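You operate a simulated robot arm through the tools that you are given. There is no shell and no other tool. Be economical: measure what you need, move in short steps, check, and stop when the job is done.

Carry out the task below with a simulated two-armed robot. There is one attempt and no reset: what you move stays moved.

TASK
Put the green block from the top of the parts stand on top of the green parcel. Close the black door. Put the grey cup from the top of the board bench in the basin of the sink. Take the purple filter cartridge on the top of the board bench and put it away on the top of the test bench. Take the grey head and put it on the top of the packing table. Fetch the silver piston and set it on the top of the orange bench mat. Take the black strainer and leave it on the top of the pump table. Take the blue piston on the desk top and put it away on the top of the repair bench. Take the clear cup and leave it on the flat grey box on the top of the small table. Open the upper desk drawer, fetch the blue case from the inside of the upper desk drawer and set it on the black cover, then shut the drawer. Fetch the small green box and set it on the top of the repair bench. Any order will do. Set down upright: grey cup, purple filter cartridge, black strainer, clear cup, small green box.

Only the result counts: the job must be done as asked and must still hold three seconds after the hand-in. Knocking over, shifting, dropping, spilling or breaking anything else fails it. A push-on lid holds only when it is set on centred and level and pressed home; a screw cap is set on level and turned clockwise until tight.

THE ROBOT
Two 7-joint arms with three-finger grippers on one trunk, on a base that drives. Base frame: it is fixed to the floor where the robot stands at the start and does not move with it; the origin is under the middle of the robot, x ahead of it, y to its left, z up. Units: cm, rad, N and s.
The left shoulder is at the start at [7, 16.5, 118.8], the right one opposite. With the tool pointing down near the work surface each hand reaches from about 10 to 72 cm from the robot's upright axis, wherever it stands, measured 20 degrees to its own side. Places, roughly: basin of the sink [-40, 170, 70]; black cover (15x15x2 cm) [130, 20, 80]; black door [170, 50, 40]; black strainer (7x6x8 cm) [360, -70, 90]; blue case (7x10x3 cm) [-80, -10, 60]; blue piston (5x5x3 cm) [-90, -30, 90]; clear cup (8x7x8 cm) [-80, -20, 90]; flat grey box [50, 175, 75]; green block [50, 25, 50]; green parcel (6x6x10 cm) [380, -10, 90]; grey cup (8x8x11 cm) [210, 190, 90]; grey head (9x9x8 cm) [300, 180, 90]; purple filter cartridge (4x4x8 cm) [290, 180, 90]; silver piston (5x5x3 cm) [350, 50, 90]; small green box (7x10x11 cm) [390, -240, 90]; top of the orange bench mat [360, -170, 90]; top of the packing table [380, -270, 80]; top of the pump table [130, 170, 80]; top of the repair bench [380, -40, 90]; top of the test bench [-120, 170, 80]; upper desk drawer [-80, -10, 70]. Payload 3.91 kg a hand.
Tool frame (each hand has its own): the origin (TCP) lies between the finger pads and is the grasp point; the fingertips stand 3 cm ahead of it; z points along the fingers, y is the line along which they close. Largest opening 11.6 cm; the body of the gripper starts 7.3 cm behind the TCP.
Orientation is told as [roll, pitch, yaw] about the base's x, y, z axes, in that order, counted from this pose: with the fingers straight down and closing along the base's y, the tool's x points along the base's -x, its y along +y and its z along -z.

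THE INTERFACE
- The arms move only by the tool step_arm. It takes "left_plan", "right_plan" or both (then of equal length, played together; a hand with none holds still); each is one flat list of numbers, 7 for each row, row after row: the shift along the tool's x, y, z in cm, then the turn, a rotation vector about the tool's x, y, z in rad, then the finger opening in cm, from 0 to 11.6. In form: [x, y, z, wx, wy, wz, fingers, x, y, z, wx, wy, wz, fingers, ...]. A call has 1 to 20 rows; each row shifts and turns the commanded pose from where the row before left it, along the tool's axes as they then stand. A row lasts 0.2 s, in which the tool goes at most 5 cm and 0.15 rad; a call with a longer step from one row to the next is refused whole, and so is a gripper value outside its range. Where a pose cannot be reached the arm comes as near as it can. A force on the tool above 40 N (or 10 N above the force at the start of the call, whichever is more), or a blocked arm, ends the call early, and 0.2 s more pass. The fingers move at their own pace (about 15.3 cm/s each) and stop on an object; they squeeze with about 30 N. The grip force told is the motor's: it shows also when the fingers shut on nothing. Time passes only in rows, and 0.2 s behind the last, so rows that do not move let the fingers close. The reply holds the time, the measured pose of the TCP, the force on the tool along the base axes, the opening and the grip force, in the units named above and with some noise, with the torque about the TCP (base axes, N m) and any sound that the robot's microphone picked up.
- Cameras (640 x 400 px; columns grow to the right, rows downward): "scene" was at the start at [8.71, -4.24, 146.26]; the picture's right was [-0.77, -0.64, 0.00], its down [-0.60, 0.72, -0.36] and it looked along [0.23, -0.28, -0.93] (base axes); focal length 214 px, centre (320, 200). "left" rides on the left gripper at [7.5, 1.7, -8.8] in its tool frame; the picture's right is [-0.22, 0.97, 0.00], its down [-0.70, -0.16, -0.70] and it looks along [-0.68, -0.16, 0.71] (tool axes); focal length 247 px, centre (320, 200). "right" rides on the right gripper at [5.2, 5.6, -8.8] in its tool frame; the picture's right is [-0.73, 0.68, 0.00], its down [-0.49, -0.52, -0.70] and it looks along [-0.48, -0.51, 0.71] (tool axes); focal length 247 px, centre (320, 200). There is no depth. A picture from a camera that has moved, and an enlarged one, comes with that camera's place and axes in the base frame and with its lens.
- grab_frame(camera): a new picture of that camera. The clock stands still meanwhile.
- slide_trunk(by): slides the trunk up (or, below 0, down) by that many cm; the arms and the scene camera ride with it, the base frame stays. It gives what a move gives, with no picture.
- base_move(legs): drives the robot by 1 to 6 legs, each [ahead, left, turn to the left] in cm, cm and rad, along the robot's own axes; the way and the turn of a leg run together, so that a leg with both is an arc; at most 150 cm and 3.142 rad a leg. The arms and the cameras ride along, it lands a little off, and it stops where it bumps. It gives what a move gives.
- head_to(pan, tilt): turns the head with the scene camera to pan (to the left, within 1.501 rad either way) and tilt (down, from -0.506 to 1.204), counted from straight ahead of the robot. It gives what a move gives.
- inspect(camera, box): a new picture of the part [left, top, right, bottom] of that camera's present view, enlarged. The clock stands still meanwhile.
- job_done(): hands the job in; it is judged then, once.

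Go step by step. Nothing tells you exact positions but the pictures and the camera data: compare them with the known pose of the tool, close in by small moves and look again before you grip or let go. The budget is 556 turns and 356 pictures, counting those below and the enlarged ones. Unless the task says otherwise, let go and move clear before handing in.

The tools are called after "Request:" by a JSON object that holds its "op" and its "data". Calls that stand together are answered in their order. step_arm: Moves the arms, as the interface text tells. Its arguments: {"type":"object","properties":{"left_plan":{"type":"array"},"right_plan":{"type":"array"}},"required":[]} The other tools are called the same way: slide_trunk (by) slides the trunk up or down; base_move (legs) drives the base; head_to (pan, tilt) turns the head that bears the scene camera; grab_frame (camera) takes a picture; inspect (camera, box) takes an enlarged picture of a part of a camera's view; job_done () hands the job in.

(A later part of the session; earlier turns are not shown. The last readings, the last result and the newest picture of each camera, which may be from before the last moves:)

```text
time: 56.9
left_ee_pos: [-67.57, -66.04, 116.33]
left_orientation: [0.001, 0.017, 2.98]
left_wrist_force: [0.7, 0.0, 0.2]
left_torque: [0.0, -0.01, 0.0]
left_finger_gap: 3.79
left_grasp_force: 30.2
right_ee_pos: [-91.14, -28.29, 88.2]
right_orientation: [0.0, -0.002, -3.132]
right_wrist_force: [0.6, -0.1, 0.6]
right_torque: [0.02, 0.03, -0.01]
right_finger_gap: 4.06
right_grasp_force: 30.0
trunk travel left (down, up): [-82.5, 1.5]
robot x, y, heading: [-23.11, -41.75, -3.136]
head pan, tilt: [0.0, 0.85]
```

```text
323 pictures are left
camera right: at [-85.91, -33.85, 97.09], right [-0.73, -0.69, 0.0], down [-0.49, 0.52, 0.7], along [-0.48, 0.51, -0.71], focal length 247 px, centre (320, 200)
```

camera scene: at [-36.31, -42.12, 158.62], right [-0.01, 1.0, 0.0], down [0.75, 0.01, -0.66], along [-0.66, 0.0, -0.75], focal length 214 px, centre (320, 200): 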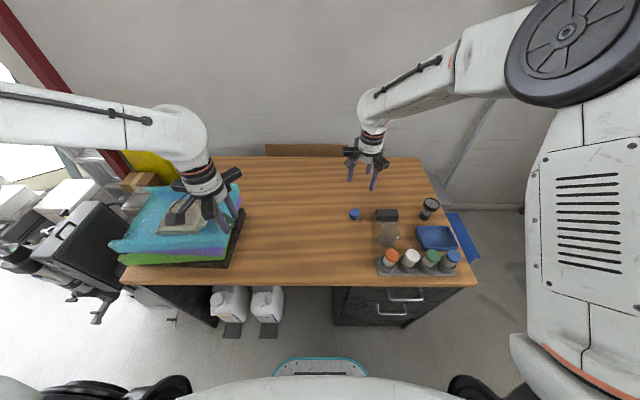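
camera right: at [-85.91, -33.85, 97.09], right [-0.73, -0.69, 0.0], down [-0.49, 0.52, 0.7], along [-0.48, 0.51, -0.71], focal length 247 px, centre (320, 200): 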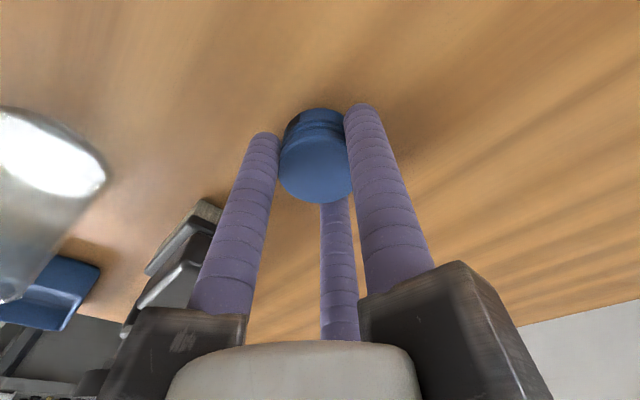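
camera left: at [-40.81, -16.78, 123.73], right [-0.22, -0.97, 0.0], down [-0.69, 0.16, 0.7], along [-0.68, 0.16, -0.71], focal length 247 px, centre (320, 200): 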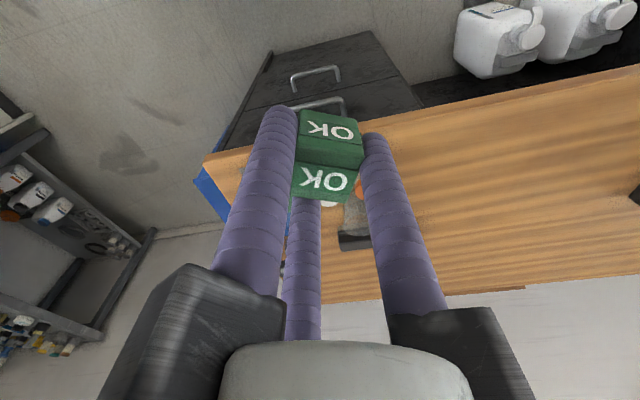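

The piston is gripped. I lift it, bring the hand closer to the body, and back out toward the free area.

Request:
{"op": "step_arm", "data": {"right_plan": [0, 0, -2, 0, 0, 0, 3, 0, 0, -4, 0, 0, 0, 3, 0, 0, -4.5, 0, 0, 0, 3, 0, 0, -4.5, 0, 0, 0, 3, 0, 0, -4.5, 0, 0, 0, 3, 0, 0, -4.5, 0, 0, 0, 3, 0, 0, -4, 0, 0, 0, 3, 4.5, 0, 0, 0, 0, 0, 3, 4.5, 0, 0, 0, 0, 0, 3, 4.5, 0, 0, 0, 0, 0, 3, 4.5, 0, 0, 0, 0, 0, 3, 4.5, 0, 0, 0, 0, 0, 3]}}

Request:
{"op": "grab_frame", "data": {"camera": "right"}}

Request:
{"op": "base_move", "data": {"legs": [[-23, 0, 0], [0, -102, 0], [0, 0, -1.57], [0, 0, -1.57]]}}

Request:
{"op": "head_to", "data": {"pan": 0, "tilt": 0.5}}

Request:
{"op": "grab_frame", "data": {"camera": "scene"}}

```text
time: 59.5
left_ee_pos: [-67.36, -66.01, 116.45]
left_orientation: [0.0, 0.014, 2.982]
left_wrist_force: [-0.1, 0.3, -0.1]
left_torque: [-0.02, 0.05, -0.04]
left_finger_gap: 3.77
left_grasp_force: 30.5
right_ee_pos: [-68.47, -27.82, 116.38]
right_orientation: [0.0, -0.004, -3.132]
right_wrist_force: [-0.7, 0.7, -1.1]
right_torque: [0.04, 0.05, -0.01]
right_finger_gap: 4.04
right_grasp_force: 30.6
trunk travel left (down, up): [-82.5, 1.5]
robot x, y, heading: [-23.49, -41.85, -3.135]
head pan, tilt: [0.0, 0.85]
```

```text
322 pictures are left
camera right: at [-63.19, -33.44, 125.12], right [-0.73, -0.69, 0.0], down [-0.49, 0.52, 0.7], along [-0.48, 0.51, -0.71], focal length 247 px, centre (320, 200)
```

right: 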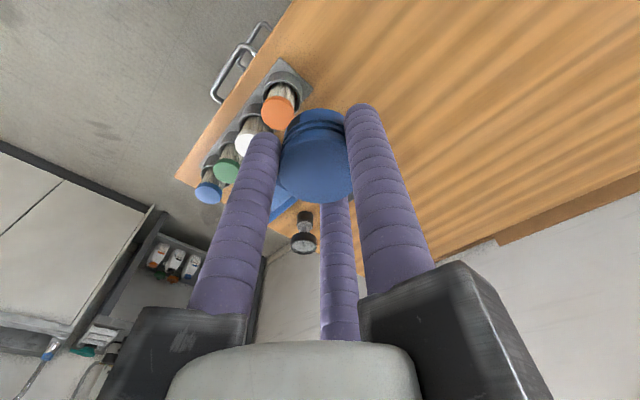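

```text
time: 73.8
left_ee_pos: [42.1, 85.24, 116.24]
left_orientation: [0.001, 0.018, -0.131]
left_wrist_force: [-0.6, 0.0, 0.2]
left_torque: [0.02, 0.01, -0.02]
left_finger_gap: 3.75
left_grasp_force: 29.0
right_ee_pos: [44.3, 47.15, 116.32]
right_orientation: [0.0, -0.002, 0.039]
right_wrist_force: [-0.7, -0.4, -0.2]
right_torque: [0.0, 0.01, 0.02]
right_finger_gap: 4.07
right_grasp_force: 30.5
trunk travel left (down, up): [-82.5, 1.5]
robot x, y, heading: [-1.29, 60.27, 0.036]
head pan, tilt: [0.0, 0.85]
```

```text
time: 74.6
left_ee_pos: [42.06, 85.21, 116.39]
left_orientation: [0.0, 0.016, -0.131]
left_wrist_force: [-0.2, 0.3, -0.8]
left_torque: [-0.05, 0.0, 0.02]
left_finger_gap: 3.76
left_grasp_force: 30.3
right_ee_pos: [44.21, 47.1, 116.2]
right_orientation: [0.0, -0.002, 0.038]
right_wrist_force: [-0.5, -0.3, -0.8]
right_torque: [0.01, 0.04, -0.01]
right_finger_gap: 4.05
right_grasp_force: 30.2
trunk travel left (down, up): [-82.5, 1.5]
robot x, y, heading: [-1.48, 59.74, 0.039]
head pan, tilt: [0.0, 0.499]
```

```text
321 pictures are left
camera scene: at [12.68, 60.42, 161.62], right [0.04, -1.0, 0.0], down [-0.48, -0.02, -0.88], along [0.88, 0.03, -0.48], focal length 214 px, centre (320, 200)
```

scene: 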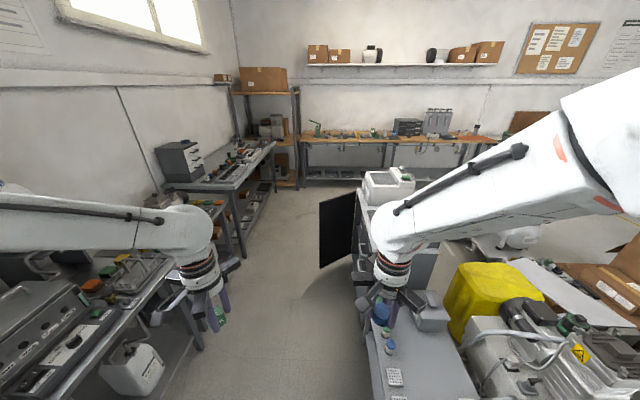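

The open door's free edge is near (159, 65) and the lane beside it is wide enough at y ≈ 103. I drive through it to x ≈ 240.

Request:
{"op": "base_move", "data": {"legs": [[0, 0, -0.038], [0, 43, 0], [120, 0, 0], [120, 0, 0]]}}

Request:
{"op": "head_to", "data": {"pan": -0.5, "tilt": 0.5}}

Request:
{"op": "grab_frame", "data": {"camera": "scene"}}

Request:
{"op": "head_to", "data": {"pan": -1.2, "tilt": 0.6}}

Request:
{"op": "grab_frame", "data": {"camera": "scene"}}

```text
time: 89.1
left_ee_pos: [286.07, 119.67, 116.24]
left_orientation: [0.0, 0.015, -0.197]
left_wrist_force: [-1.0, 0.3, 0.1]
left_torque: [0.0, 0.03, -0.02]
left_finger_gap: 3.74
left_grasp_force: 30.6
right_ee_pos: [285.89, 81.52, 116.27]
right_orientation: [0.0, -0.002, -0.028]
right_wrist_force: [0.0, -0.1, -0.6]
right_torque: [-0.01, -0.01, -0.02]
right_finger_gap: 4.06
right_grasp_force: 30.1
trunk travel left (down, up): [-82.5, 1.5]
robot x, y, heading: [240.93, 97.55, -0.027]
head pan, tilt: [0.0, 0.499]
```

```text
time: 90.1
left_ee_pos: [286.2, 119.76, 116.2]
left_orientation: [0.0, 0.017, -0.198]
left_wrist_force: [-0.1, 0.8, 0.2]
left_torque: [0.01, 0.04, 0.04]
left_finger_gap: 3.75
left_grasp_force: 30.6
right_ee_pos: [285.88, 81.55, 116.22]
right_orientation: [0.002, 0.0, -0.027]
right_wrist_force: [-0.4, 0.3, -0.7]
right_torque: [-0.02, -0.05, 0.01]
right_finger_gap: 4.06
right_grasp_force: 29.9
trunk travel left (down, up): [-82.5, 1.5]
robot x, y, heading: [240.94, 96.97, -0.033]
head pan, tilt: [-0.499, 0.499]
```

```text
320 pictures are left
camera scene: at [253.99, 92.62, 161.63], right [-0.5, -0.86, 0.0], down [-0.41, 0.24, -0.88], along [0.76, -0.44, -0.48], focal length 214 px, centre (320, 200)
```

scene: 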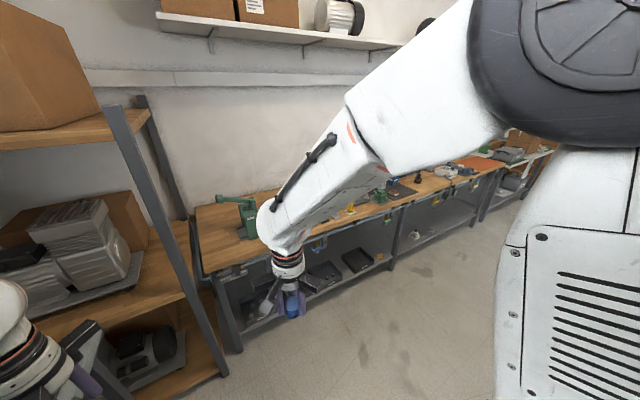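

```text
time: 91.1
left_ee_pos: [286.12, 119.66, 116.23]
left_orientation: [0.001, 0.019, -0.199]
left_wrist_force: [-1.1, 0.0, 0.1]
left_torque: [-0.03, -0.02, 0.03]
left_finger_gap: 3.77
left_grasp_force: 29.8
right_ee_pos: [285.85, 81.55, 116.2]
right_orientation: [-0.001, 0.0, -0.03]
right_wrist_force: [-0.2, -0.5, -1.1]
right_torque: [-0.02, 0.0, -0.03]
right_finger_gap: 4.03
right_grasp_force: 30.3
trunk travel left (down, up): [-82.5, 1.5]
robot x, y, heading: [240.93, 97.37, -0.031]
head pan, tilt: [-1.201, 0.6]
```

```text
319 pictures are left
camera scene: at [249.09, 88.88, 160.72], right [-0.94, -0.33, 0.0], down [-0.19, 0.53, -0.83], along [0.28, -0.78, -0.56], focal length 214 px, centre (320, 200)
```

scene: 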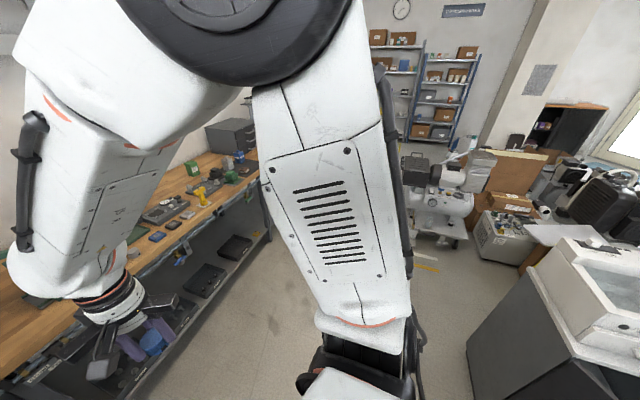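

The far workbench's front edge is near x ≈ 348 with free floor before it. I drive sideways in front of the repair area and look.

Request:
{"op": "base_move", "data": {"legs": [[20, 0, 0.03], [0, -120, 0]]}}

Request:
{"op": "head_to", "data": {"pan": 0, "tilt": 0.6}}

Request:
{"op": "grab_frame", "data": {"camera": "scene"}}

```text
time: 98.3
left_ee_pos: [305.03, 2.67, 116.28]
left_orientation: [-0.001, 0.017, -0.177]
left_wrist_force: [0.2, 0.1, -0.5]
left_torque: [-0.01, -0.01, -0.02]
left_finger_gap: 3.79
left_grasp_force: 30.0
right_ee_pos: [305.47, -35.48, 116.21]
right_orientation: [-0.001, -0.001, -0.008]
right_wrist_force: [0.1, 0.2, -0.8]
right_torque: [-0.01, 0.01, 0.04]
right_finger_gap: 4.08
right_grasp_force: 29.6
trunk travel left (down, up): [-82.5, 1.5]
robot x, y, heading: [260.4, -20.57, -0.011]
head pan, tilt: [-1.201, 0.6]
```

```text
time: 99.7
left_ee_pos: [304.78, 2.62, 116.45]
left_orientation: [0.0, 0.016, -0.178]
left_wrist_force: [0.3, 0.6, -0.7]
left_torque: [0.0, -0.01, 0.02]
left_finger_gap: 3.78
left_grasp_force: 30.1
right_ee_pos: [305.43, -35.54, 116.15]
right_orientation: [-0.001, -0.002, -0.007]
right_wrist_force: [0.2, 0.3, -1.1]
right_torque: [0.02, 0.0, 0.0]
right_finger_gap: 4.05
right_grasp_force: 29.9
trunk travel left (down, up): [-82.5, 1.5]
robot x, y, heading: [260.3, -20.37, -0.01]
head pan, tilt: [0.0, 0.6]
```

```text
318 pictures are left
camera scene: at [274.22, -20.74, 160.72], right [-0.01, -1.0, 0.0], down [-0.57, 0.01, -0.82], along [0.82, -0.01, -0.57], focal length 214 px, centre (320, 200)
```

scene: 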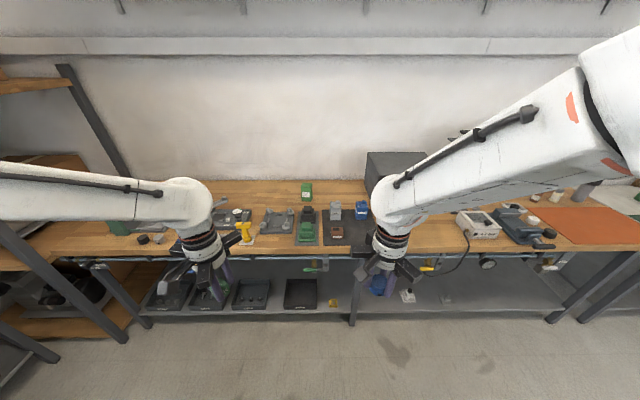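

I see the bench; the green parcel is probably the green thing near the back. I zoom in.

Request:
{"op": "inspect", "data": {"camera": "scene", "box": [130, 170, 290, 270]}}

Request:
{"op": "inspect", "data": {"camera": "scene", "box": [250, 165, 410, 265]}}

Request:
{"op": "inspect", "data": {"camera": "scene", "box": [440, 170, 640, 295]}}

```text
4.00 times, centred on (210, 220) of scene
camera zoom: at [274.22, -20.74, 160.72], right [-0.01, -1.0, 0.0], down [-0.57, 0.01, -0.82], along [0.82, -0.01, -0.57], focal length 858 px, centre (760, 120)
```

zoom: 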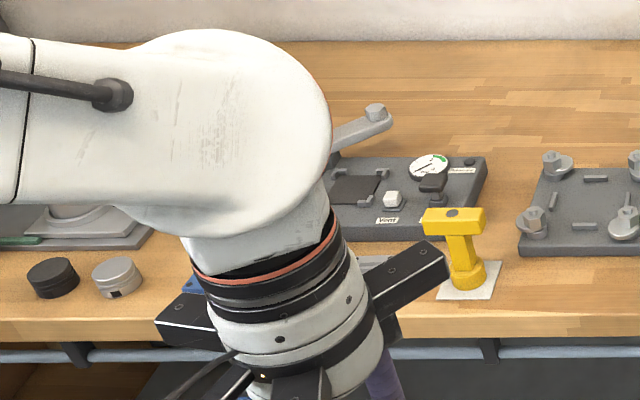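

```text
4.00 times, centred on (330, 215) of scene
camera zoom: at [274.22, -20.74, 160.72], right [-0.01, -1.0, 0.0], down [-0.57, 0.01, -0.82], along [0.82, -0.01, -0.57], focal length 858 px, centre (280, 140)
```

zoom: 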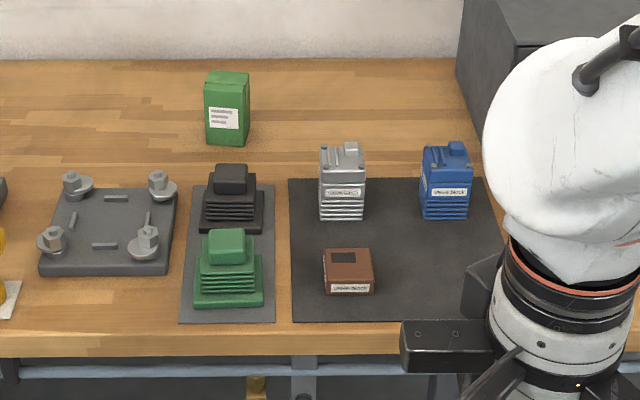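

```text
3.20 times, centred on (540, 232) of scene
camera zoom: at [274.22, -20.74, 160.72], right [-0.01, -1.0, 0.0], down [-0.57, 0.01, -0.82], along [0.82, -0.01, -0.57], focal length 686 px, centre (-384, 96)
```

zoom: 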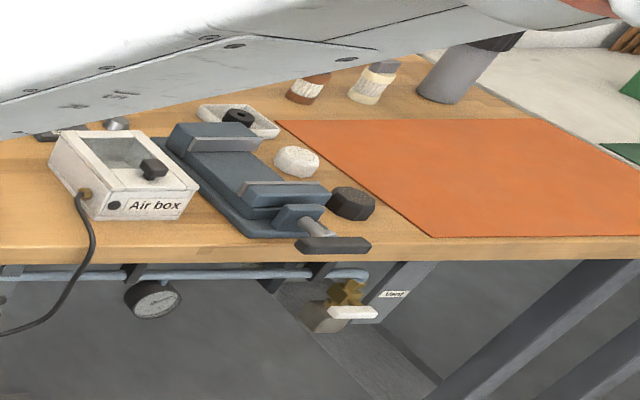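

The green parcel stands near (380, -14), top about z 98; the silver piston is near the black one at the left. I drive up to the bench.

Request:
{"op": "base_move", "data": {"legs": [[0, 0, 0.01], [47, 0, 0]]}}

Request:
{"op": "head_to", "data": {"pan": 0, "tilt": 0.75}}

Request:
{"op": "grab_frame", "data": {"camera": "scene"}}

Request:
{"op": "grab_frame", "data": {"camera": "left"}}

```text
time: 102.9
left_ee_pos: [352.24, 3.13, 116.33]
left_orientation: [0.0, 0.015, -0.168]
left_wrist_force: [0.1, 0.1, -0.5]
left_torque: [0.03, 0.02, 0.02]
left_finger_gap: 3.76
left_grasp_force: 29.9
right_ee_pos: [353.26, -35.06, 116.27]
right_orientation: [0.0, 0.0, 0.003]
right_wrist_force: [0.3, 0.2, -1.6]
right_torque: [-0.01, -0.01, 0.0]
right_finger_gap: 4.03
right_grasp_force: 29.9
trunk travel left (down, up): [-82.5, 1.5]
robot x, y, heading: [307.87, -20.7, 0.003]
head pan, tilt: [0.0, 0.6]
```

```text
time: 103.6
left_ee_pos: [352.45, 3.05, 116.35]
left_orientation: [0.0, 0.017, -0.167]
left_wrist_force: [0.0, 0.0, -1.0]
left_torque: [-0.02, 0.0, 0.0]
left_finger_gap: 3.75
left_grasp_force: 29.9
right_ee_pos: [353.37, -34.94, 116.17]
right_orientation: [0.001, 0.0, 0.004]
right_wrist_force: [-0.2, -0.5, -0.2]
right_torque: [0.0, 0.0, 0.02]
right_finger_gap: 4.04
right_grasp_force: 30.1
trunk travel left (down, up): [-82.5, 1.5]
robot x, y, heading: [307.94, -20.54, 0.005]
head pan, tilt: [0.0, 0.75]
```

```text
314 pictures are left
camera scene: at [321.49, -20.56, 159.43], right [0.0, -1.0, 0.0], down [-0.68, 0.0, -0.73], along [0.73, 0.0, -0.68], focal length 214 px, centre (320, 200)
```

scene: 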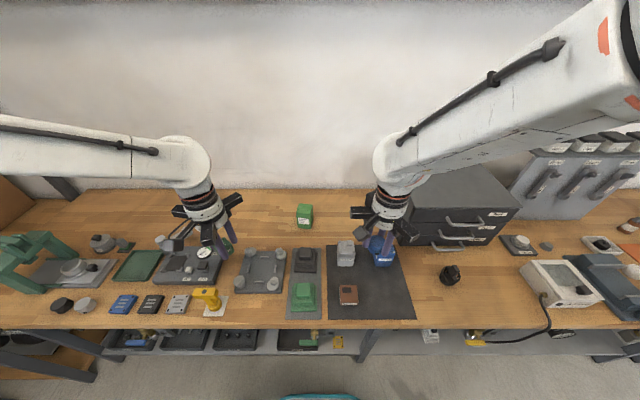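

```text
313 pictures are left
camera left: at [345.54, 6.13, 125.29], right [0.38, 0.92, 0.0], down [0.67, -0.28, 0.69], along [0.63, -0.27, -0.73], focal length 247 px, centre (320, 200)
```

left: 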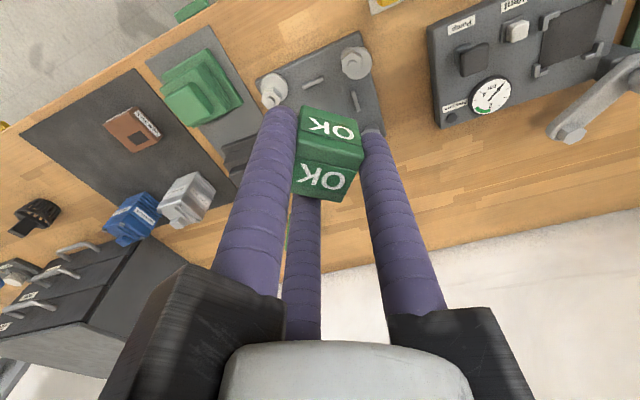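

Request:
{"op": "inspect", "data": {"camera": "scene", "box": [280, 185, 376, 245]}}

Request:
{"op": "inspect", "data": {"camera": "scene", "box": [410, 220, 506, 280]}}

```text
6.67 times, centred on (328, 215) of scene
camera zoom: at [321.49, -20.56, 159.43], right [0.0, -1.0, 0.0], down [-0.68, 0.0, -0.73], along [0.73, 0.0, -0.68], focal length 1430 px, centre (267, 100)
```

zoom: 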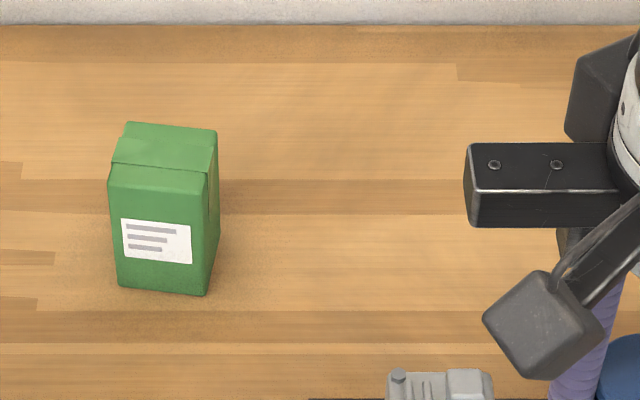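

```text
6.67 times, centred on (458, 250) of scene
camera zoom: at [321.49, -20.56, 159.43], right [0.0, -1.0, 0.0], down [-0.68, 0.0, -0.73], along [0.73, 0.0, -0.68], focal length 1430 px, centre (-600, -133)
```

zoom: 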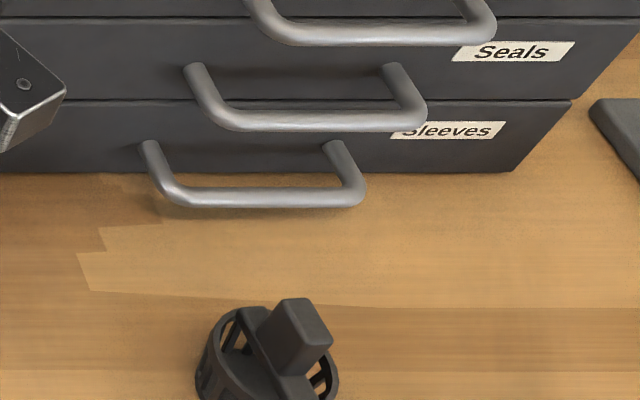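

The parcel's top centre is near (383, -14.3, 98); I drive 7 cm closer so the left hand can reach it.

Request:
{"op": "base_move", "data": {"legs": [[7, 0, 0]]}}

Request:
{"op": "step_arm", "data": {"left_plan": [-4, -2, 0, 0, 0, 0, 2, -4, -2, 0, 0, 0, 0, 2, -4, -2, 0, 0, 0, 0, 2, -4, -2, 0, 0, 0, 0, 2, -1.5, -2, 0, 0, 0, 0, 2]}}

Request:
{"op": "grab_frame", "data": {"camera": "left"}}

Request:
{"op": "grab_frame", "data": {"camera": "scene"}}

```text
time: 104.6
left_ee_pos: [358.74, 3.19, 116.63]
left_orientation: [0.0, 0.009, -0.168]
left_wrist_force: [-0.9, -1.4, -0.9]
left_torque: [-0.02, -0.08, 0.03]
left_finger_gap: 3.76
left_grasp_force: 30.1
right_ee_pos: [359.66, -34.99, 116.49]
right_orientation: [0.001, -0.007, 0.004]
right_wrist_force: [-0.6, -0.8, -0.7]
right_torque: [0.02, -0.09, -0.01]
right_finger_gap: 4.03
right_grasp_force: 29.6
trunk travel left (down, up): [-82.5, 1.5]
robot x, y, heading: [315.08, -20.39, 0.002]
head pan, tilt: [0.0, 0.75]
```

```text
time: 105.8
left_ee_pos: [374.87, -9.77, 115.99]
left_orientation: [0.003, 0.014, -0.168]
left_wrist_force: [0.0, -0.3, -0.1]
left_torque: [0.0, -0.02, 0.01]
left_finger_gap: 3.77
left_grasp_force: 30.0
right_ee_pos: [360.11, -35.11, 116.25]
right_orientation: [0.003, -0.002, 0.003]
right_wrist_force: [-0.2, -0.3, -1.2]
right_torque: [0.01, 0.01, -0.02]
right_finger_gap: 4.06
right_grasp_force: 30.0
trunk travel left (down, up): [-82.5, 1.5]
robot x, y, heading: [314.47, -20.88, 0.002]
head pan, tilt: [0.0, 0.75]
```

```text
310 pictures are left
camera left: at [368.02, -6.77, 125.02], right [0.38, 0.92, 0.0], down [0.67, -0.28, 0.69], along [0.64, -0.27, -0.73], focal length 247 px, centre (320, 200)
```

left: 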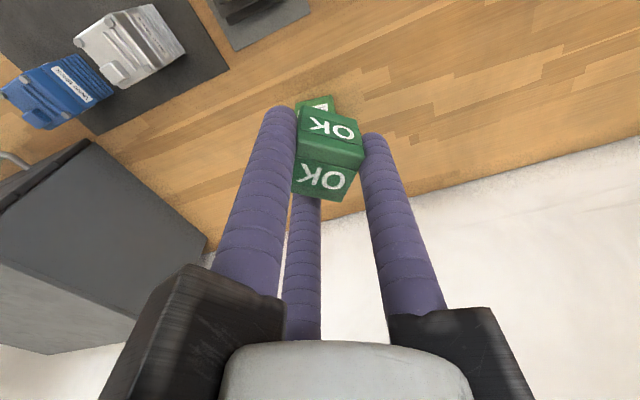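

```text
309 pictures are left
camera scene: at [328.18, -20.76, 159.44], right [0.0, -1.0, 0.0], down [-0.68, 0.0, -0.73], along [0.73, 0.0, -0.68], focal length 214 px, centre (320, 200)
```

scene: 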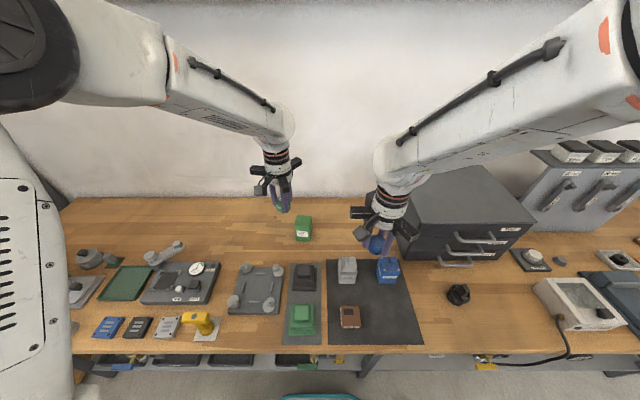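

Request:
{"op": "step_arm", "data": {"left_plan": [-4.4, -1.5, 0, 0, 0, 0, 2, -4.34, -1.58, 0, 0, 0, 0, 2, 0, 0, 4, 0, 0, 0, 2, 0, 0, 0, 0, 0, 0, 2]}}

Request:
{"op": "grab_frame", "data": {"camera": "left"}}

Request:
{"op": "inspect", "data": {"camera": "scene", "box": [240, 170, 368, 250]}}

```text
time: 106.8
left_ee_pos: [382.9, -14.08, 111.61]
left_orientation: [0.0, 0.016, -0.168]
left_wrist_force: [0.0, 0.6, -0.3]
left_torque: [0.02, 0.0, 0.01]
left_finger_gap: 3.74
left_grasp_force: 30.4
right_ee_pos: [360.13, -35.08, 116.19]
right_orientation: [0.001, 0.0, 0.002]
right_wrist_force: [0.2, -0.1, -1.1]
right_torque: [-0.01, 0.02, 0.0]
right_finger_gap: 4.02
right_grasp_force: 29.6
trunk travel left (down, up): [-82.5, 1.5]
robot x, y, heading: [314.72, -20.66, 0.001]
head pan, tilt: [0.0, 0.75]
```

```text
308 pictures are left
camera left: at [375.91, -11.08, 120.68], right [0.38, 0.92, 0.0], down [0.67, -0.28, 0.69], along [0.64, -0.27, -0.72], focal length 247 px, centre (320, 200)
```

left: 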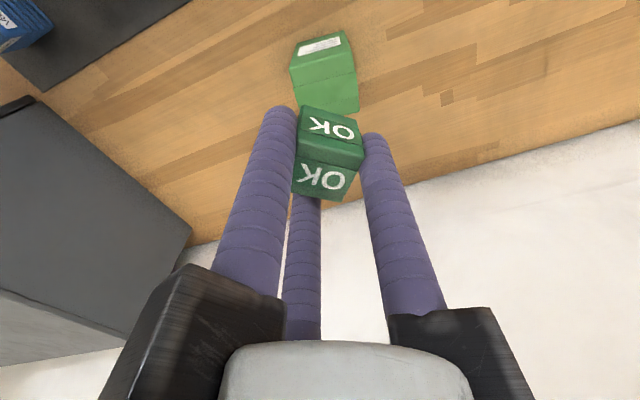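

```text
5.00 times, centred on (304, 210) of scene
camera zoom: at [328.24, -20.57, 159.44], right [0.0, -1.0, 0.0], down [-0.68, 0.0, -0.73], along [0.73, 0.0, -0.68], focal length 1072 px, centre (400, 150)
```

zoom: 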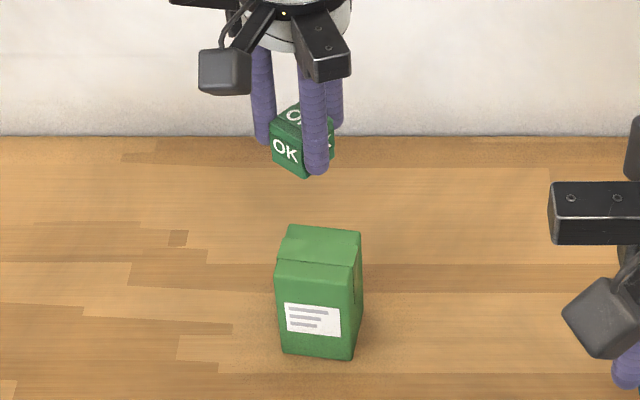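

The block is aligned over the parcel; I lower it close to the top.

Request:
{"op": "step_arm", "data": {"left_plan": [-0.3, -0.2, 3, 0, 0, 0, 2, 0, 0, 3, 0, 0, 0, 2, 0, 0, 2, 0, 0, 0, 2, 0, 0, 0, 0, 0, 0, 2]}}

Request:
{"op": "inspect", "data": {"camera": "scene", "box": [240, 170, 368, 250]}}

Request:
{"op": "grab_frame", "data": {"camera": "left"}}

```text
time: 107.8
left_ee_pos: [382.86, -14.41, 103.8]
left_orientation: [0.0, 0.014, -0.168]
left_wrist_force: [-0.4, 0.3, -0.3]
left_torque: [0.05, 0.02, -0.03]
left_finger_gap: 3.75
left_grasp_force: 30.4
right_ee_pos: [360.08, -34.88, 116.28]
right_orientation: [-0.001, -0.001, 0.003]
right_wrist_force: [-0.3, 0.2, -0.4]
right_torque: [0.0, 0.0, -0.01]
right_finger_gap: 4.04
right_grasp_force: 30.0
trunk travel left (down, up): [-82.5, 1.5]
robot x, y, heading: [314.84, -20.46, -0.001]
head pan, tilt: [0.0, 0.75]
```

```text
5.00 times, centred on (304, 210) of scene
camera zoom: at [328.26, -20.56, 159.43], right [0.0, -1.0, 0.0], down [-0.68, 0.0, -0.73], along [0.73, 0.0, -0.68], focal length 1072 px, centre (400, 150)
```

zoom: 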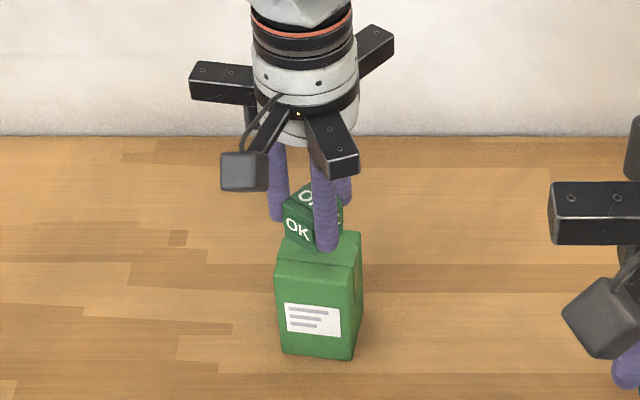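

```text
305 pictures are left
camera left: at [375.95, -11.39, 112.85], right [0.38, 0.92, 0.0], down [0.67, -0.28, 0.69], along [0.63, -0.27, -0.73], focal length 247 px, centre (320, 200)
```

left: 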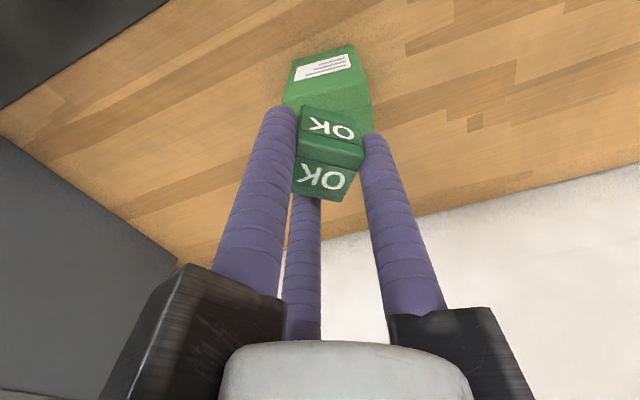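

Request:
{"op": "step_arm", "data": {"left_plan": [0, 0, 0.4, 0, 0, 0, 2, 0, 0, 0.4, 0, 0, 0, 2, 0, 0, 0.4, 0, 0, 0, 2, 0, 0, 0, 0, 0, 0, 2]}}

Request:
{"op": "inspect", "data": {"camera": "scene", "box": [240, 170, 368, 250]}}

```text
time: 108.8
left_ee_pos: [382.92, -14.38, 102.6]
left_orientation: [0.0, 0.015, -0.167]
left_wrist_force: [-0.1, 0.1, 0.0]
left_torque: [0.03, -0.01, 0.01]
left_finger_gap: 3.74
left_grasp_force: 29.9
right_ee_pos: [360.23, -35.06, 116.14]
right_orientation: [0.0, -0.002, 0.005]
right_wrist_force: [0.1, -0.1, -1.3]
right_torque: [-0.01, 0.04, 0.0]
right_finger_gap: 4.04
right_grasp_force: 30.1
trunk travel left (down, up): [-82.5, 1.5]
robot x, y, heading: [314.71, -20.76, 0.003]
head pan, tilt: [0.0, 0.75]
```

```text
5.00 times, centred on (304, 210) of scene
camera zoom: at [328.28, -20.57, 159.43], right [0.0, -1.0, 0.0], down [-0.68, 0.0, -0.73], along [0.73, 0.0, -0.68], focal length 1072 px, centre (400, 150)
```

zoom: 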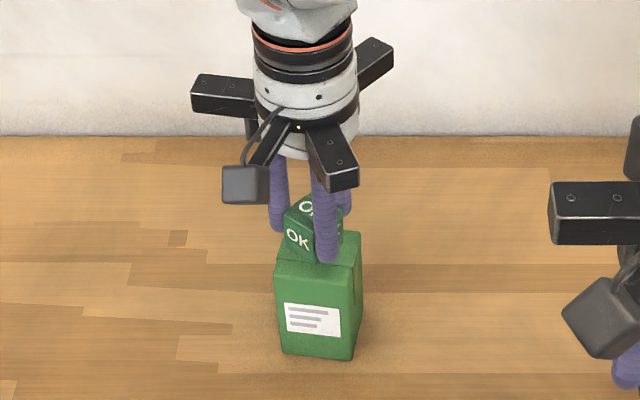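

Request:
{"op": "step_arm", "data": {"left_plan": [0, 0, 0.3, 0, 0, 0, 2, 0, 0, 0.3, 0, 0, 0, 2, 0, 0, 0, 0, 0, 0, 2]}}

```text
time: 109.6
left_ee_pos: [382.98, -14.43, 102.08]
left_orientation: [0.001, 0.016, -0.168]
left_wrist_force: [-1.2, 0.0, -0.3]
left_torque: [-0.02, -0.01, -0.04]
left_finger_gap: 3.74
left_grasp_force: 30.1
right_ee_pos: [360.08, -35.03, 116.26]
right_orientation: [-0.001, -0.001, 0.004]
right_wrist_force: [0.0, -0.9, -1.2]
right_torque: [0.0, 0.01, -0.01]
right_finger_gap: 4.07
right_grasp_force: 29.8
trunk travel left (down, up): [-82.5, 1.5]
robot x, y, heading: [315.07, -20.64, 0.003]
head pan, tilt: [0.0, 0.75]
```

Request:
{"op": "step_arm", "data": {"left_plan": [0, 0, 0.3, 0, 0, 0, 2, 0, 0, 0.3, 0, 0, 0, 2, 0, 0, 0, 0, 0, 0, 2]}}

Request:
{"op": "inspect", "data": {"camera": "scene", "box": [272, 190, 336, 230]}}

```text
time: 110.4
left_ee_pos: [383.06, -14.44, 101.52]
left_orientation: [-0.001, 0.017, -0.166]
left_wrist_force: [-0.6, 0.3, -0.3]
left_torque: [-0.01, 0.0, -0.01]
left_finger_gap: 3.75
left_grasp_force: 30.1
right_ee_pos: [360.18, -35.01, 116.23]
right_orientation: [0.0, -0.002, 0.005]
right_wrist_force: [0.0, -0.3, -0.6]
right_torque: [-0.01, 0.02, 0.01]
right_finger_gap: 4.03
right_grasp_force: 29.9
trunk travel left (down, up): [-82.5, 1.5]
robot x, y, heading: [314.96, -20.6, 0.002]
head pan, tilt: [0.0, 0.75]
```

```text
10.00 times, centred on (304, 210) of scene
camera zoom: at [328.27, -20.57, 159.43], right [0.0, -1.0, 0.0], down [-0.68, 0.0, -0.73], along [0.73, 0.0, -0.68], focal length 2145 px, centre (480, 100)
```

zoom: 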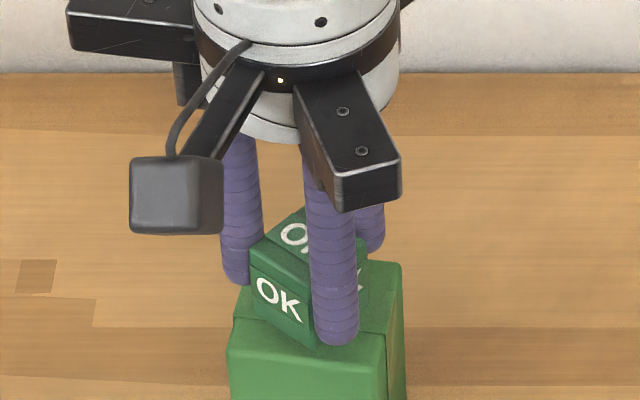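

Request:
{"op": "step_arm", "data": {"left_plan": [0, 0, 0.25, 0, 0, 0, 2, 0, 0, 0.25, 0, 0, 0, 2, 0, 0, 0, 0, 0, 0, 2]}}

```text
time: 111.2
left_ee_pos: [382.97, -14.35, 100.88]
left_orientation: [-0.002, 0.016, -0.169]
left_wrist_force: [-0.1, 0.4, -0.2]
left_torque: [0.03, 0.0, 0.04]
left_finger_gap: 3.79
left_grasp_force: 29.9
right_ee_pos: [360.25, -34.98, 116.24]
right_orientation: [-0.002, 0.0, 0.004]
right_wrist_force: [-0.6, -0.4, -1.1]
right_torque: [0.0, -0.03, -0.01]
right_finger_gap: 4.05
right_grasp_force: 30.1
trunk travel left (down, up): [-82.5, 1.5]
robot x, y, heading: [314.9, -20.52, -0.005]
head pan, tilt: [0.0, 0.75]
```

Request:
{"op": "step_arm", "data": {"left_plan": [0, 0, 0.25, 0, 0, 0, 2, 0, 0, 0.25, 0, 0, 0, 2, 0, 0, 0, 0, 0, 0, 2]}}

Request:
{"op": "inspect", "data": {"camera": "scene", "box": [272, 190, 336, 230]}}

```text
time: 112.0
left_ee_pos: [382.98, -14.28, 100.5]
left_orientation: [-0.001, 0.015, -0.166]
left_wrist_force: [-0.1, -0.3, -0.6]
left_torque: [0.03, -0.02, -0.01]
left_finger_gap: 3.74
left_grasp_force: 30.1
right_ee_pos: [360.12, -35.09, 116.3]
right_orientation: [-0.001, -0.002, 0.003]
right_wrist_force: [0.0, 0.0, -0.8]
right_torque: [-0.02, 0.03, 0.02]
right_finger_gap: 4.04
right_grasp_force: 30.2
trunk travel left (down, up): [-82.5, 1.5]
robot x, y, heading: [314.51, -20.5, -0.005]
head pan, tilt: [0.0, 0.75]
```

```text
10.00 times, centred on (304, 210) of scene
camera zoom: at [328.27, -20.57, 159.43], right [0.0, -1.0, 0.0], down [-0.68, 0.0, -0.73], along [0.73, 0.0, -0.68], focal length 2145 px, centre (480, 100)
```

zoom: 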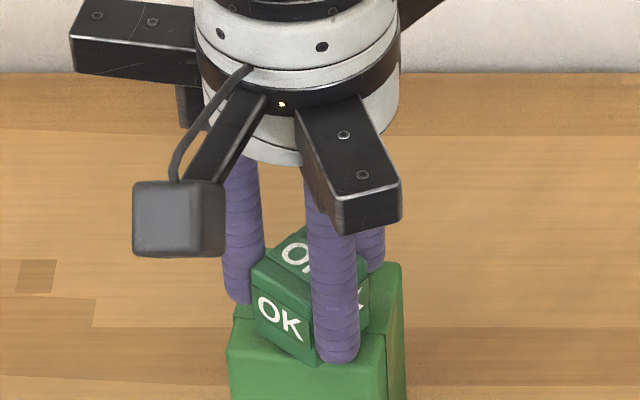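

Request:
{"op": "step_arm", "data": {"left_plan": [0, 0, 0.25, 0, 0, 0, 2, 0, 0, 0.25, 0, 0, 0, 2, 0, 0, 0, 0, 0, 0, 2]}}

```text
time: 112.8
left_ee_pos: [383.0, -14.35, 99.93]
left_orientation: [0.0, 0.016, -0.168]
left_wrist_force: [0.9, -0.5, 1.5]
left_torque: [0.0, -0.07, 0.02]
left_finger_gap: 3.77
left_grasp_force: 30.1
right_ee_pos: [360.14, -34.96, 116.36]
right_orientation: [0.003, -0.002, 0.004]
right_wrist_force: [0.3, 0.0, -1.3]
right_torque: [-0.02, 0.0, 0.01]
right_finger_gap: 4.04
right_grasp_force: 30.3
trunk travel left (down, up): [-82.5, 1.5]
robot x, y, heading: [314.95, -20.57, -0.001]
head pan, tilt: [0.0, 0.75]
```

Request:
{"op": "step_arm", "data": {"left_plan": [0, 0, 0.2, 0, 0, 0, 2, 0, 0, 0, 0, 0, 0, 2]}}

Request:
{"op": "inspect", "data": {"camera": "scene", "box": [272, 190, 336, 230]}}

```text
time: 113.4
left_ee_pos: [382.97, -14.33, 99.99]
left_orientation: [0.0, 0.013, -0.167]
left_wrist_force: [0.6, 0.4, 12.7]
left_torque: [-0.03, -0.23, -0.01]
left_finger_gap: 3.78
left_grasp_force: 29.1
right_ee_pos: [359.99, -35.11, 116.31]
right_orientation: [0.0, -0.001, 0.003]
right_wrist_force: [0.1, -0.4, 0.0]
right_torque: [-0.01, 0.0, -0.01]
right_finger_gap: 4.06
right_grasp_force: 29.5
trunk travel left (down, up): [-82.5, 1.5]
robot x, y, heading: [314.87, -20.92, 0.005]
head pan, tilt: [0.0, 0.75]
```

```text
10.00 times, centred on (304, 210) of scene
camera zoom: at [328.09, -20.58, 159.47], right [0.0, -1.0, 0.0], down [-0.68, 0.0, -0.73], along [0.73, 0.0, -0.68], focal length 2145 px, centre (480, 100)
```

zoom: 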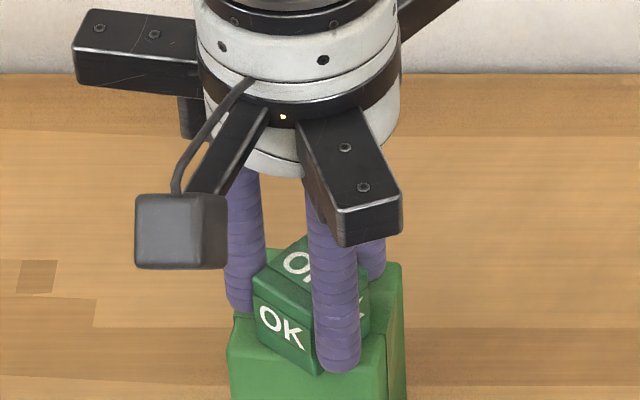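

Contact is felt. I release gently and rise straight up.

Request:
{"op": "step_arm", "data": {"left_plan": [0, 0, 0, 0, 0, 0, 4.5, 0, 0, 0, 0, 0, 0, 6, 0, 0, 0, 0, 0, 0, 6, 0, 0, -2, 0, 0, 0, 6, 0, 0, -4, 0, 0, 0, 6, 0, 0, -4, 0, 0, 0, 6, 0, 0, -4, 0, 0, 0, 6]}}

Request:
{"op": "inspect", "data": {"camera": "scene", "box": [256, 180, 352, 240]}}

```text
time: 115.0
left_ee_pos: [382.89, -14.39, 113.84]
left_orientation: [-0.001, 0.017, -0.167]
left_wrist_force: [-0.5, 0.4, -0.3]
left_torque: [-0.01, -0.02, 0.02]
left_finger_gap: 5.99
left_grasp_force: 0.0
right_ee_pos: [360.09, -34.97, 116.25]
right_orientation: [-0.002, -0.002, 0.003]
right_wrist_force: [-0.8, 0.4, -1.1]
right_torque: [-0.01, -0.05, 0.02]
right_finger_gap: 4.04
right_grasp_force: 30.2
trunk travel left (down, up): [-82.5, 1.5]
robot x, y, heading: [314.55, -20.86, -0.001]
head pan, tilt: [0.0, 0.75]
```

```text
6.67 times, centred on (304, 210) of scene
camera zoom: at [328.16, -20.58, 159.44], right [0.0, -1.0, 0.0], down [-0.68, 0.0, -0.73], along [0.73, 0.0, -0.68], focal length 1430 px, centre (427, 133)
```

zoom: 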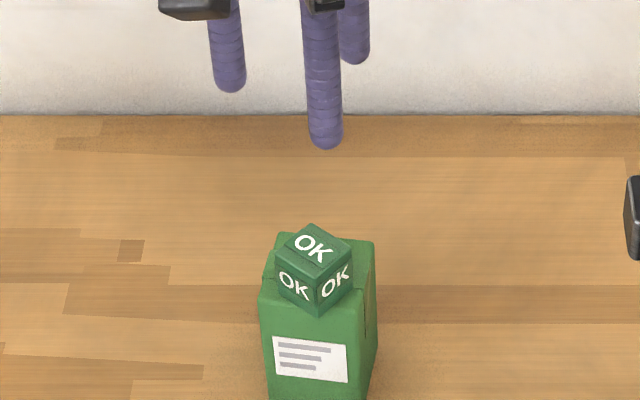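

The block sits on the parcel. Now I move the right hand with the blue piston to a free patch near (381, -34) and lower it.

Request:
{"op": "step_arm", "data": {"right_plan": [-4.2, 0.2, 0, 0, 0, 0, 3, -4.2, 0.2, 0, 0, 0, 0, 3, -4.2, 0.2, 0, 0, 0, 0, 3, -4.2, 0.2, 0, 0, 0, 0, 3, -4.2, 0.2, 0, 0, 0, 0, 3, 0, 0, 4, 0, 0, 0, 3, 0, 0, 4, 0, 0, 0, 3, 0, 0, 4, 0, 0, 0, 3, 0, 0, 4, 0, 0, 0, 3, 0, 0, 4, 0, 0, 0, 3, 0, 0, 3, 0, 0, 0, 3, 0, 0, 0, 0, 0, 0, 3]}}

Request:
{"op": "grab_frame", "data": {"camera": "right"}}

Request:
{"op": "inspect", "data": {"camera": "scene", "box": [280, 180, 408, 260]}}

```text
time: 117.6
left_ee_pos: [382.89, -14.43, 113.73]
left_orientation: [0.0, 0.017, -0.167]
left_wrist_force: [0.0, -1.1, 0.4]
left_torque: [-0.01, -0.03, 0.01]
left_finger_gap: 6.01
left_grasp_force: 0.0
right_ee_pos: [381.22, -33.81, 93.35]
right_orientation: [0.001, -0.003, 0.005]
right_wrist_force: [-0.6, 0.6, -0.1]
right_torque: [0.0, -0.02, -0.03]
right_finger_gap: 4.07
right_grasp_force: 29.6
trunk travel left (down, up): [-82.5, 1.5]
robot x, y, heading: [314.67, -20.47, -0.0]
head pan, tilt: [0.0, 0.75]
```

```text
299 pictures are left
camera right: at [375.88, -28.36, 102.21], right [0.73, 0.68, 0.0], down [0.49, -0.52, 0.7], along [0.48, -0.51, -0.71], focal length 247 px, centre (320, 200)
```

right: 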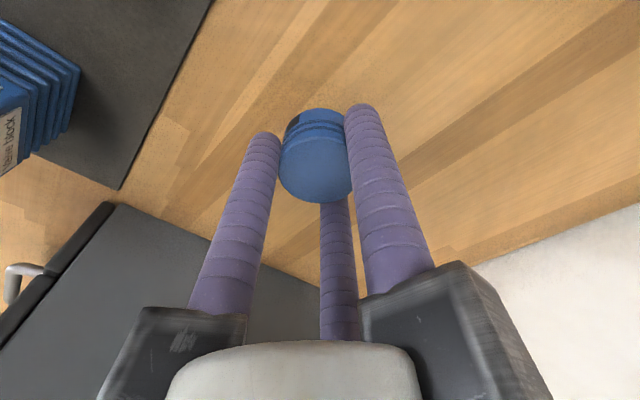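

```text
5.00 times, centred on (344, 220) of scene
camera zoom: at [328.2, -20.57, 159.44], right [0.0, -1.0, 0.0], down [-0.68, 0.0, -0.73], along [0.73, 0.0, -0.68], focal length 1072 px, centre (200, 100)
```

zoom: 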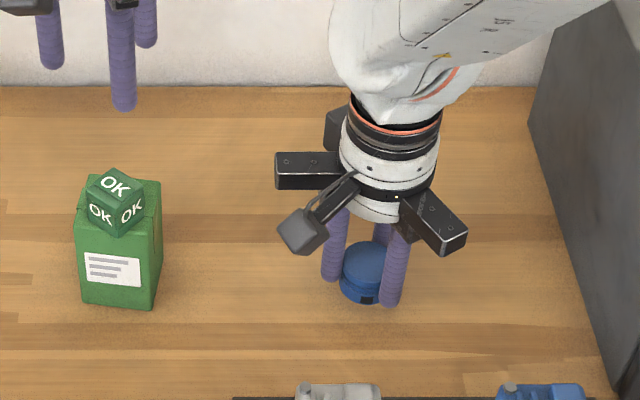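

Request:
{"op": "step_arm", "data": {"right_plan": [0, 0, 1.5, 0, 0, 0, 3, 0, 0, 1, 0, 0, 0, 3, 0, 0, 0.3, 0, 0, 0, 3, 0, 0, 0.3, 0, 0, 0, 3, 0, 0, 0, 0, 0, 0, 3]}}

```text
time: 118.8
left_ee_pos: [383.1, -14.36, 113.78]
left_orientation: [0.0, 0.016, -0.168]
left_wrist_force: [-0.2, 0.4, 0.7]
left_torque: [-0.01, 0.03, 0.0]
left_finger_gap: 5.99
left_grasp_force: 0.1
right_ee_pos: [381.19, -33.86, 90.08]
right_orientation: [0.0, -0.001, 0.003]
right_wrist_force: [-0.5, -0.7, -0.3]
right_torque: [-0.01, 0.0, -0.01]
right_finger_gap: 4.05
right_grasp_force: 30.0
trunk travel left (down, up): [-82.5, 1.5]
robot x, y, heading: [314.88, -20.65, 0.003]
head pan, tilt: [0.0, 0.75]
```

Request:
{"op": "step_arm", "data": {"right_plan": [0, 0, 0.3, 0, 0, 0, 3, 0, 0, 0.3, 0, 0, 0, 3, 0, 0, 0, 0, 0, 0, 3]}}

Request:
{"op": "inspect", "data": {"camera": "scene", "box": [320, 200, 384, 240]}}

```text
time: 119.6
left_ee_pos: [382.91, -14.34, 113.78]
left_orientation: [0.0, 0.016, -0.169]
left_wrist_force: [-0.3, 1.0, 0.4]
left_torque: [0.02, 0.02, -0.02]
left_finger_gap: 6.0
left_grasp_force: 0.1
right_ee_pos: [381.23, -33.84, 89.94]
right_orientation: [0.001, -0.006, 0.005]
right_wrist_force: [0.5, -0.4, 10.7]
right_torque: [0.01, 0.16, 0.03]
right_finger_gap: 4.05
right_grasp_force: 30.5
trunk travel left (down, up): [-82.5, 1.5]
robot x, y, heading: [314.79, -20.96, -0.002]
head pan, tilt: [0.0, 0.75]
```

```text
10.00 times, centred on (352, 220) of scene
camera zoom: at [328.13, -20.54, 159.47], right [0.0, -1.0, 0.0], down [-0.68, 0.0, -0.73], along [0.73, 0.0, -0.68], focal length 2145 px, centre (0, 0)
```

zoom: 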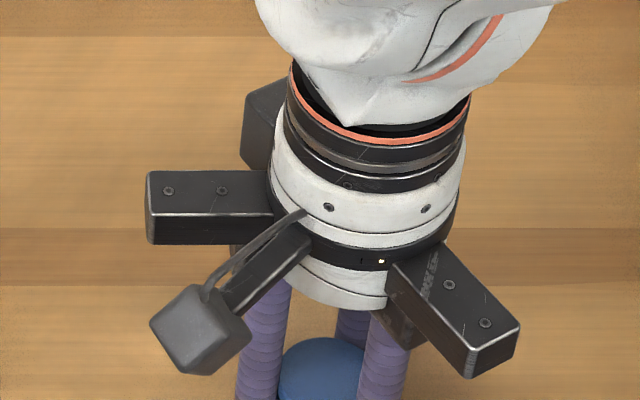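

Contact; I release the piston and rise.

Request:
{"op": "step_arm", "data": {"right_plan": [0, 0, 0, 0, 0, 0, 5, 0, 0, 0, 0, 0, 0, 7.5, 0, 0, 0, 0, 0, 0, 7.5, 0, 0, -2, 0, 0, 0, 7.5, 0, 0, -4, 0, 0, 0, 7.5, 0, 0, -4, 0, 0, 0, 7.5, 0, 0, -4, 0, 0, 0, 7.5, 0, 0, -4, 0, 0, 0, 7.5, 0, 0, -4, 0, 0, 0, 7.5, 0, 0, -4, 0, 0, 0, 7.5]}}

Request:
{"op": "grab_frame", "data": {"camera": "scene"}}

```text
time: 121.8
left_ee_pos: [382.84, -14.29, 113.88]
left_orientation: [0.002, 0.017, -0.166]
left_wrist_force: [0.0, -0.8, 0.5]
left_torque: [0.0, -0.04, 0.0]
left_finger_gap: 5.97
left_grasp_force: 0.0
right_ee_pos: [381.16, -33.94, 115.61]
right_orientation: [-0.001, -0.003, 0.004]
right_wrist_force: [0.4, -0.3, 0.4]
right_torque: [0.02, -0.02, 0.0]
right_finger_gap: 7.5
right_grasp_force: 0.0
trunk travel left (down, up): [-82.5, 1.5]
robot x, y, heading: [314.64, -20.44, 0.004]
head pan, tilt: [0.0, 0.75]
```

```text
296 pictures are left
camera scene: at [328.13, -20.56, 159.44], right [0.0, -1.0, 0.0], down [-0.68, 0.0, -0.73], along [0.73, 0.0, -0.68], focal length 214 px, centre (320, 200)
```

scene: 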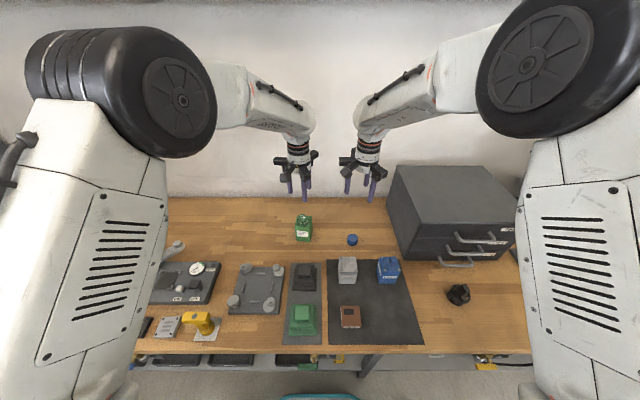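

The piston is placed. Next the silver piston: I pull the hands in, back off a little and move left along the bench.

Request:
{"op": "step_arm", "data": {"left_plan": [4.5, 0, -0.5, 0, 0, 0.033, 7.5, 4.5, 0, -0.5, 0, 0, 0.033, 7.5, 4.5, 0, -0.5, 0, 0, 0.033, 7.5, 4.5, 0, -0.5, 0, 0, 0.033, 7.5, 4.5, 0, -0.5, 0, 0, 0.033, 7.5], "right_plan": [4.5, 0, -0.5, 0, 0, 0, 7.5, 4.5, 0, -0.5, 0, 0, 0, 7.5, 4.5, 0, -0.5, 0, 0, 0, 7.5, 4.5, 0, -0.5, 0, 0, 0, 7.5, 4.5, 0, -0.5, 0, 0, 0, 7.5]}}

Request:
{"op": "base_move", "data": {"legs": [[-15, 0, 0], [0, 58, 0]]}}

Request:
{"op": "grab_frame", "data": {"camera": "scene"}}

```text
time: 123.0
left_ee_pos: [360.91, -9.46, 116.9]
left_orientation: [0.0, 0.013, -0.335]
left_wrist_force: [-0.3, -0.9, 0.2]
left_torque: [0.08, -0.03, 0.01]
left_finger_gap: 7.52
left_grasp_force: 0.2
right_ee_pos: [358.17, -34.16, 118.19]
right_orientation: [0.003, -0.006, 0.003]
right_wrist_force: [-0.6, -0.1, -0.1]
right_torque: [0.04, -0.02, 0.0]
right_finger_gap: 7.52
right_grasp_force: 0.0
trunk travel left (down, up): [-82.5, 1.5]
robot x, y, heading: [314.5, -20.69, -0.001]
head pan, tilt: [0.0, 0.75]
```

```text
time: 127.3
left_ee_pos: [346.35, 49.01, 116.66]
left_orientation: [-0.002, 0.016, -0.329]
left_wrist_force: [-0.1, -0.3, 0.7]
left_torque: [0.01, 0.02, 0.02]
left_finger_gap: 7.53
left_grasp_force: 0.1
right_ee_pos: [343.59, 24.25, 117.97]
right_orientation: [-0.001, -0.002, 0.006]
right_wrist_force: [0.1, 0.2, -0.1]
right_torque: [0.03, -0.05, -0.01]
right_finger_gap: 7.54
right_grasp_force: 0.2
trunk travel left (down, up): [-82.5, 1.5]
robot x, y, heading: [299.42, 37.42, 0.004]
head pan, tilt: [0.0, 0.75]
```

```text
295 pictures are left
camera scene: at [313.28, 37.61, 159.43], right [0.0, -1.0, 0.0], down [-0.68, 0.0, -0.73], along [0.73, 0.0, -0.68], focal length 214 px, centre (320, 200)
```

scene: 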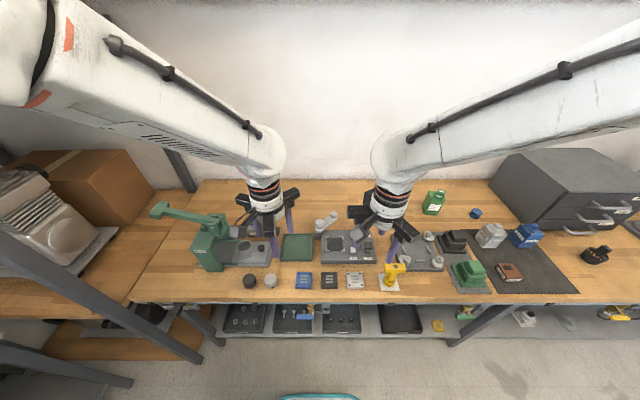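

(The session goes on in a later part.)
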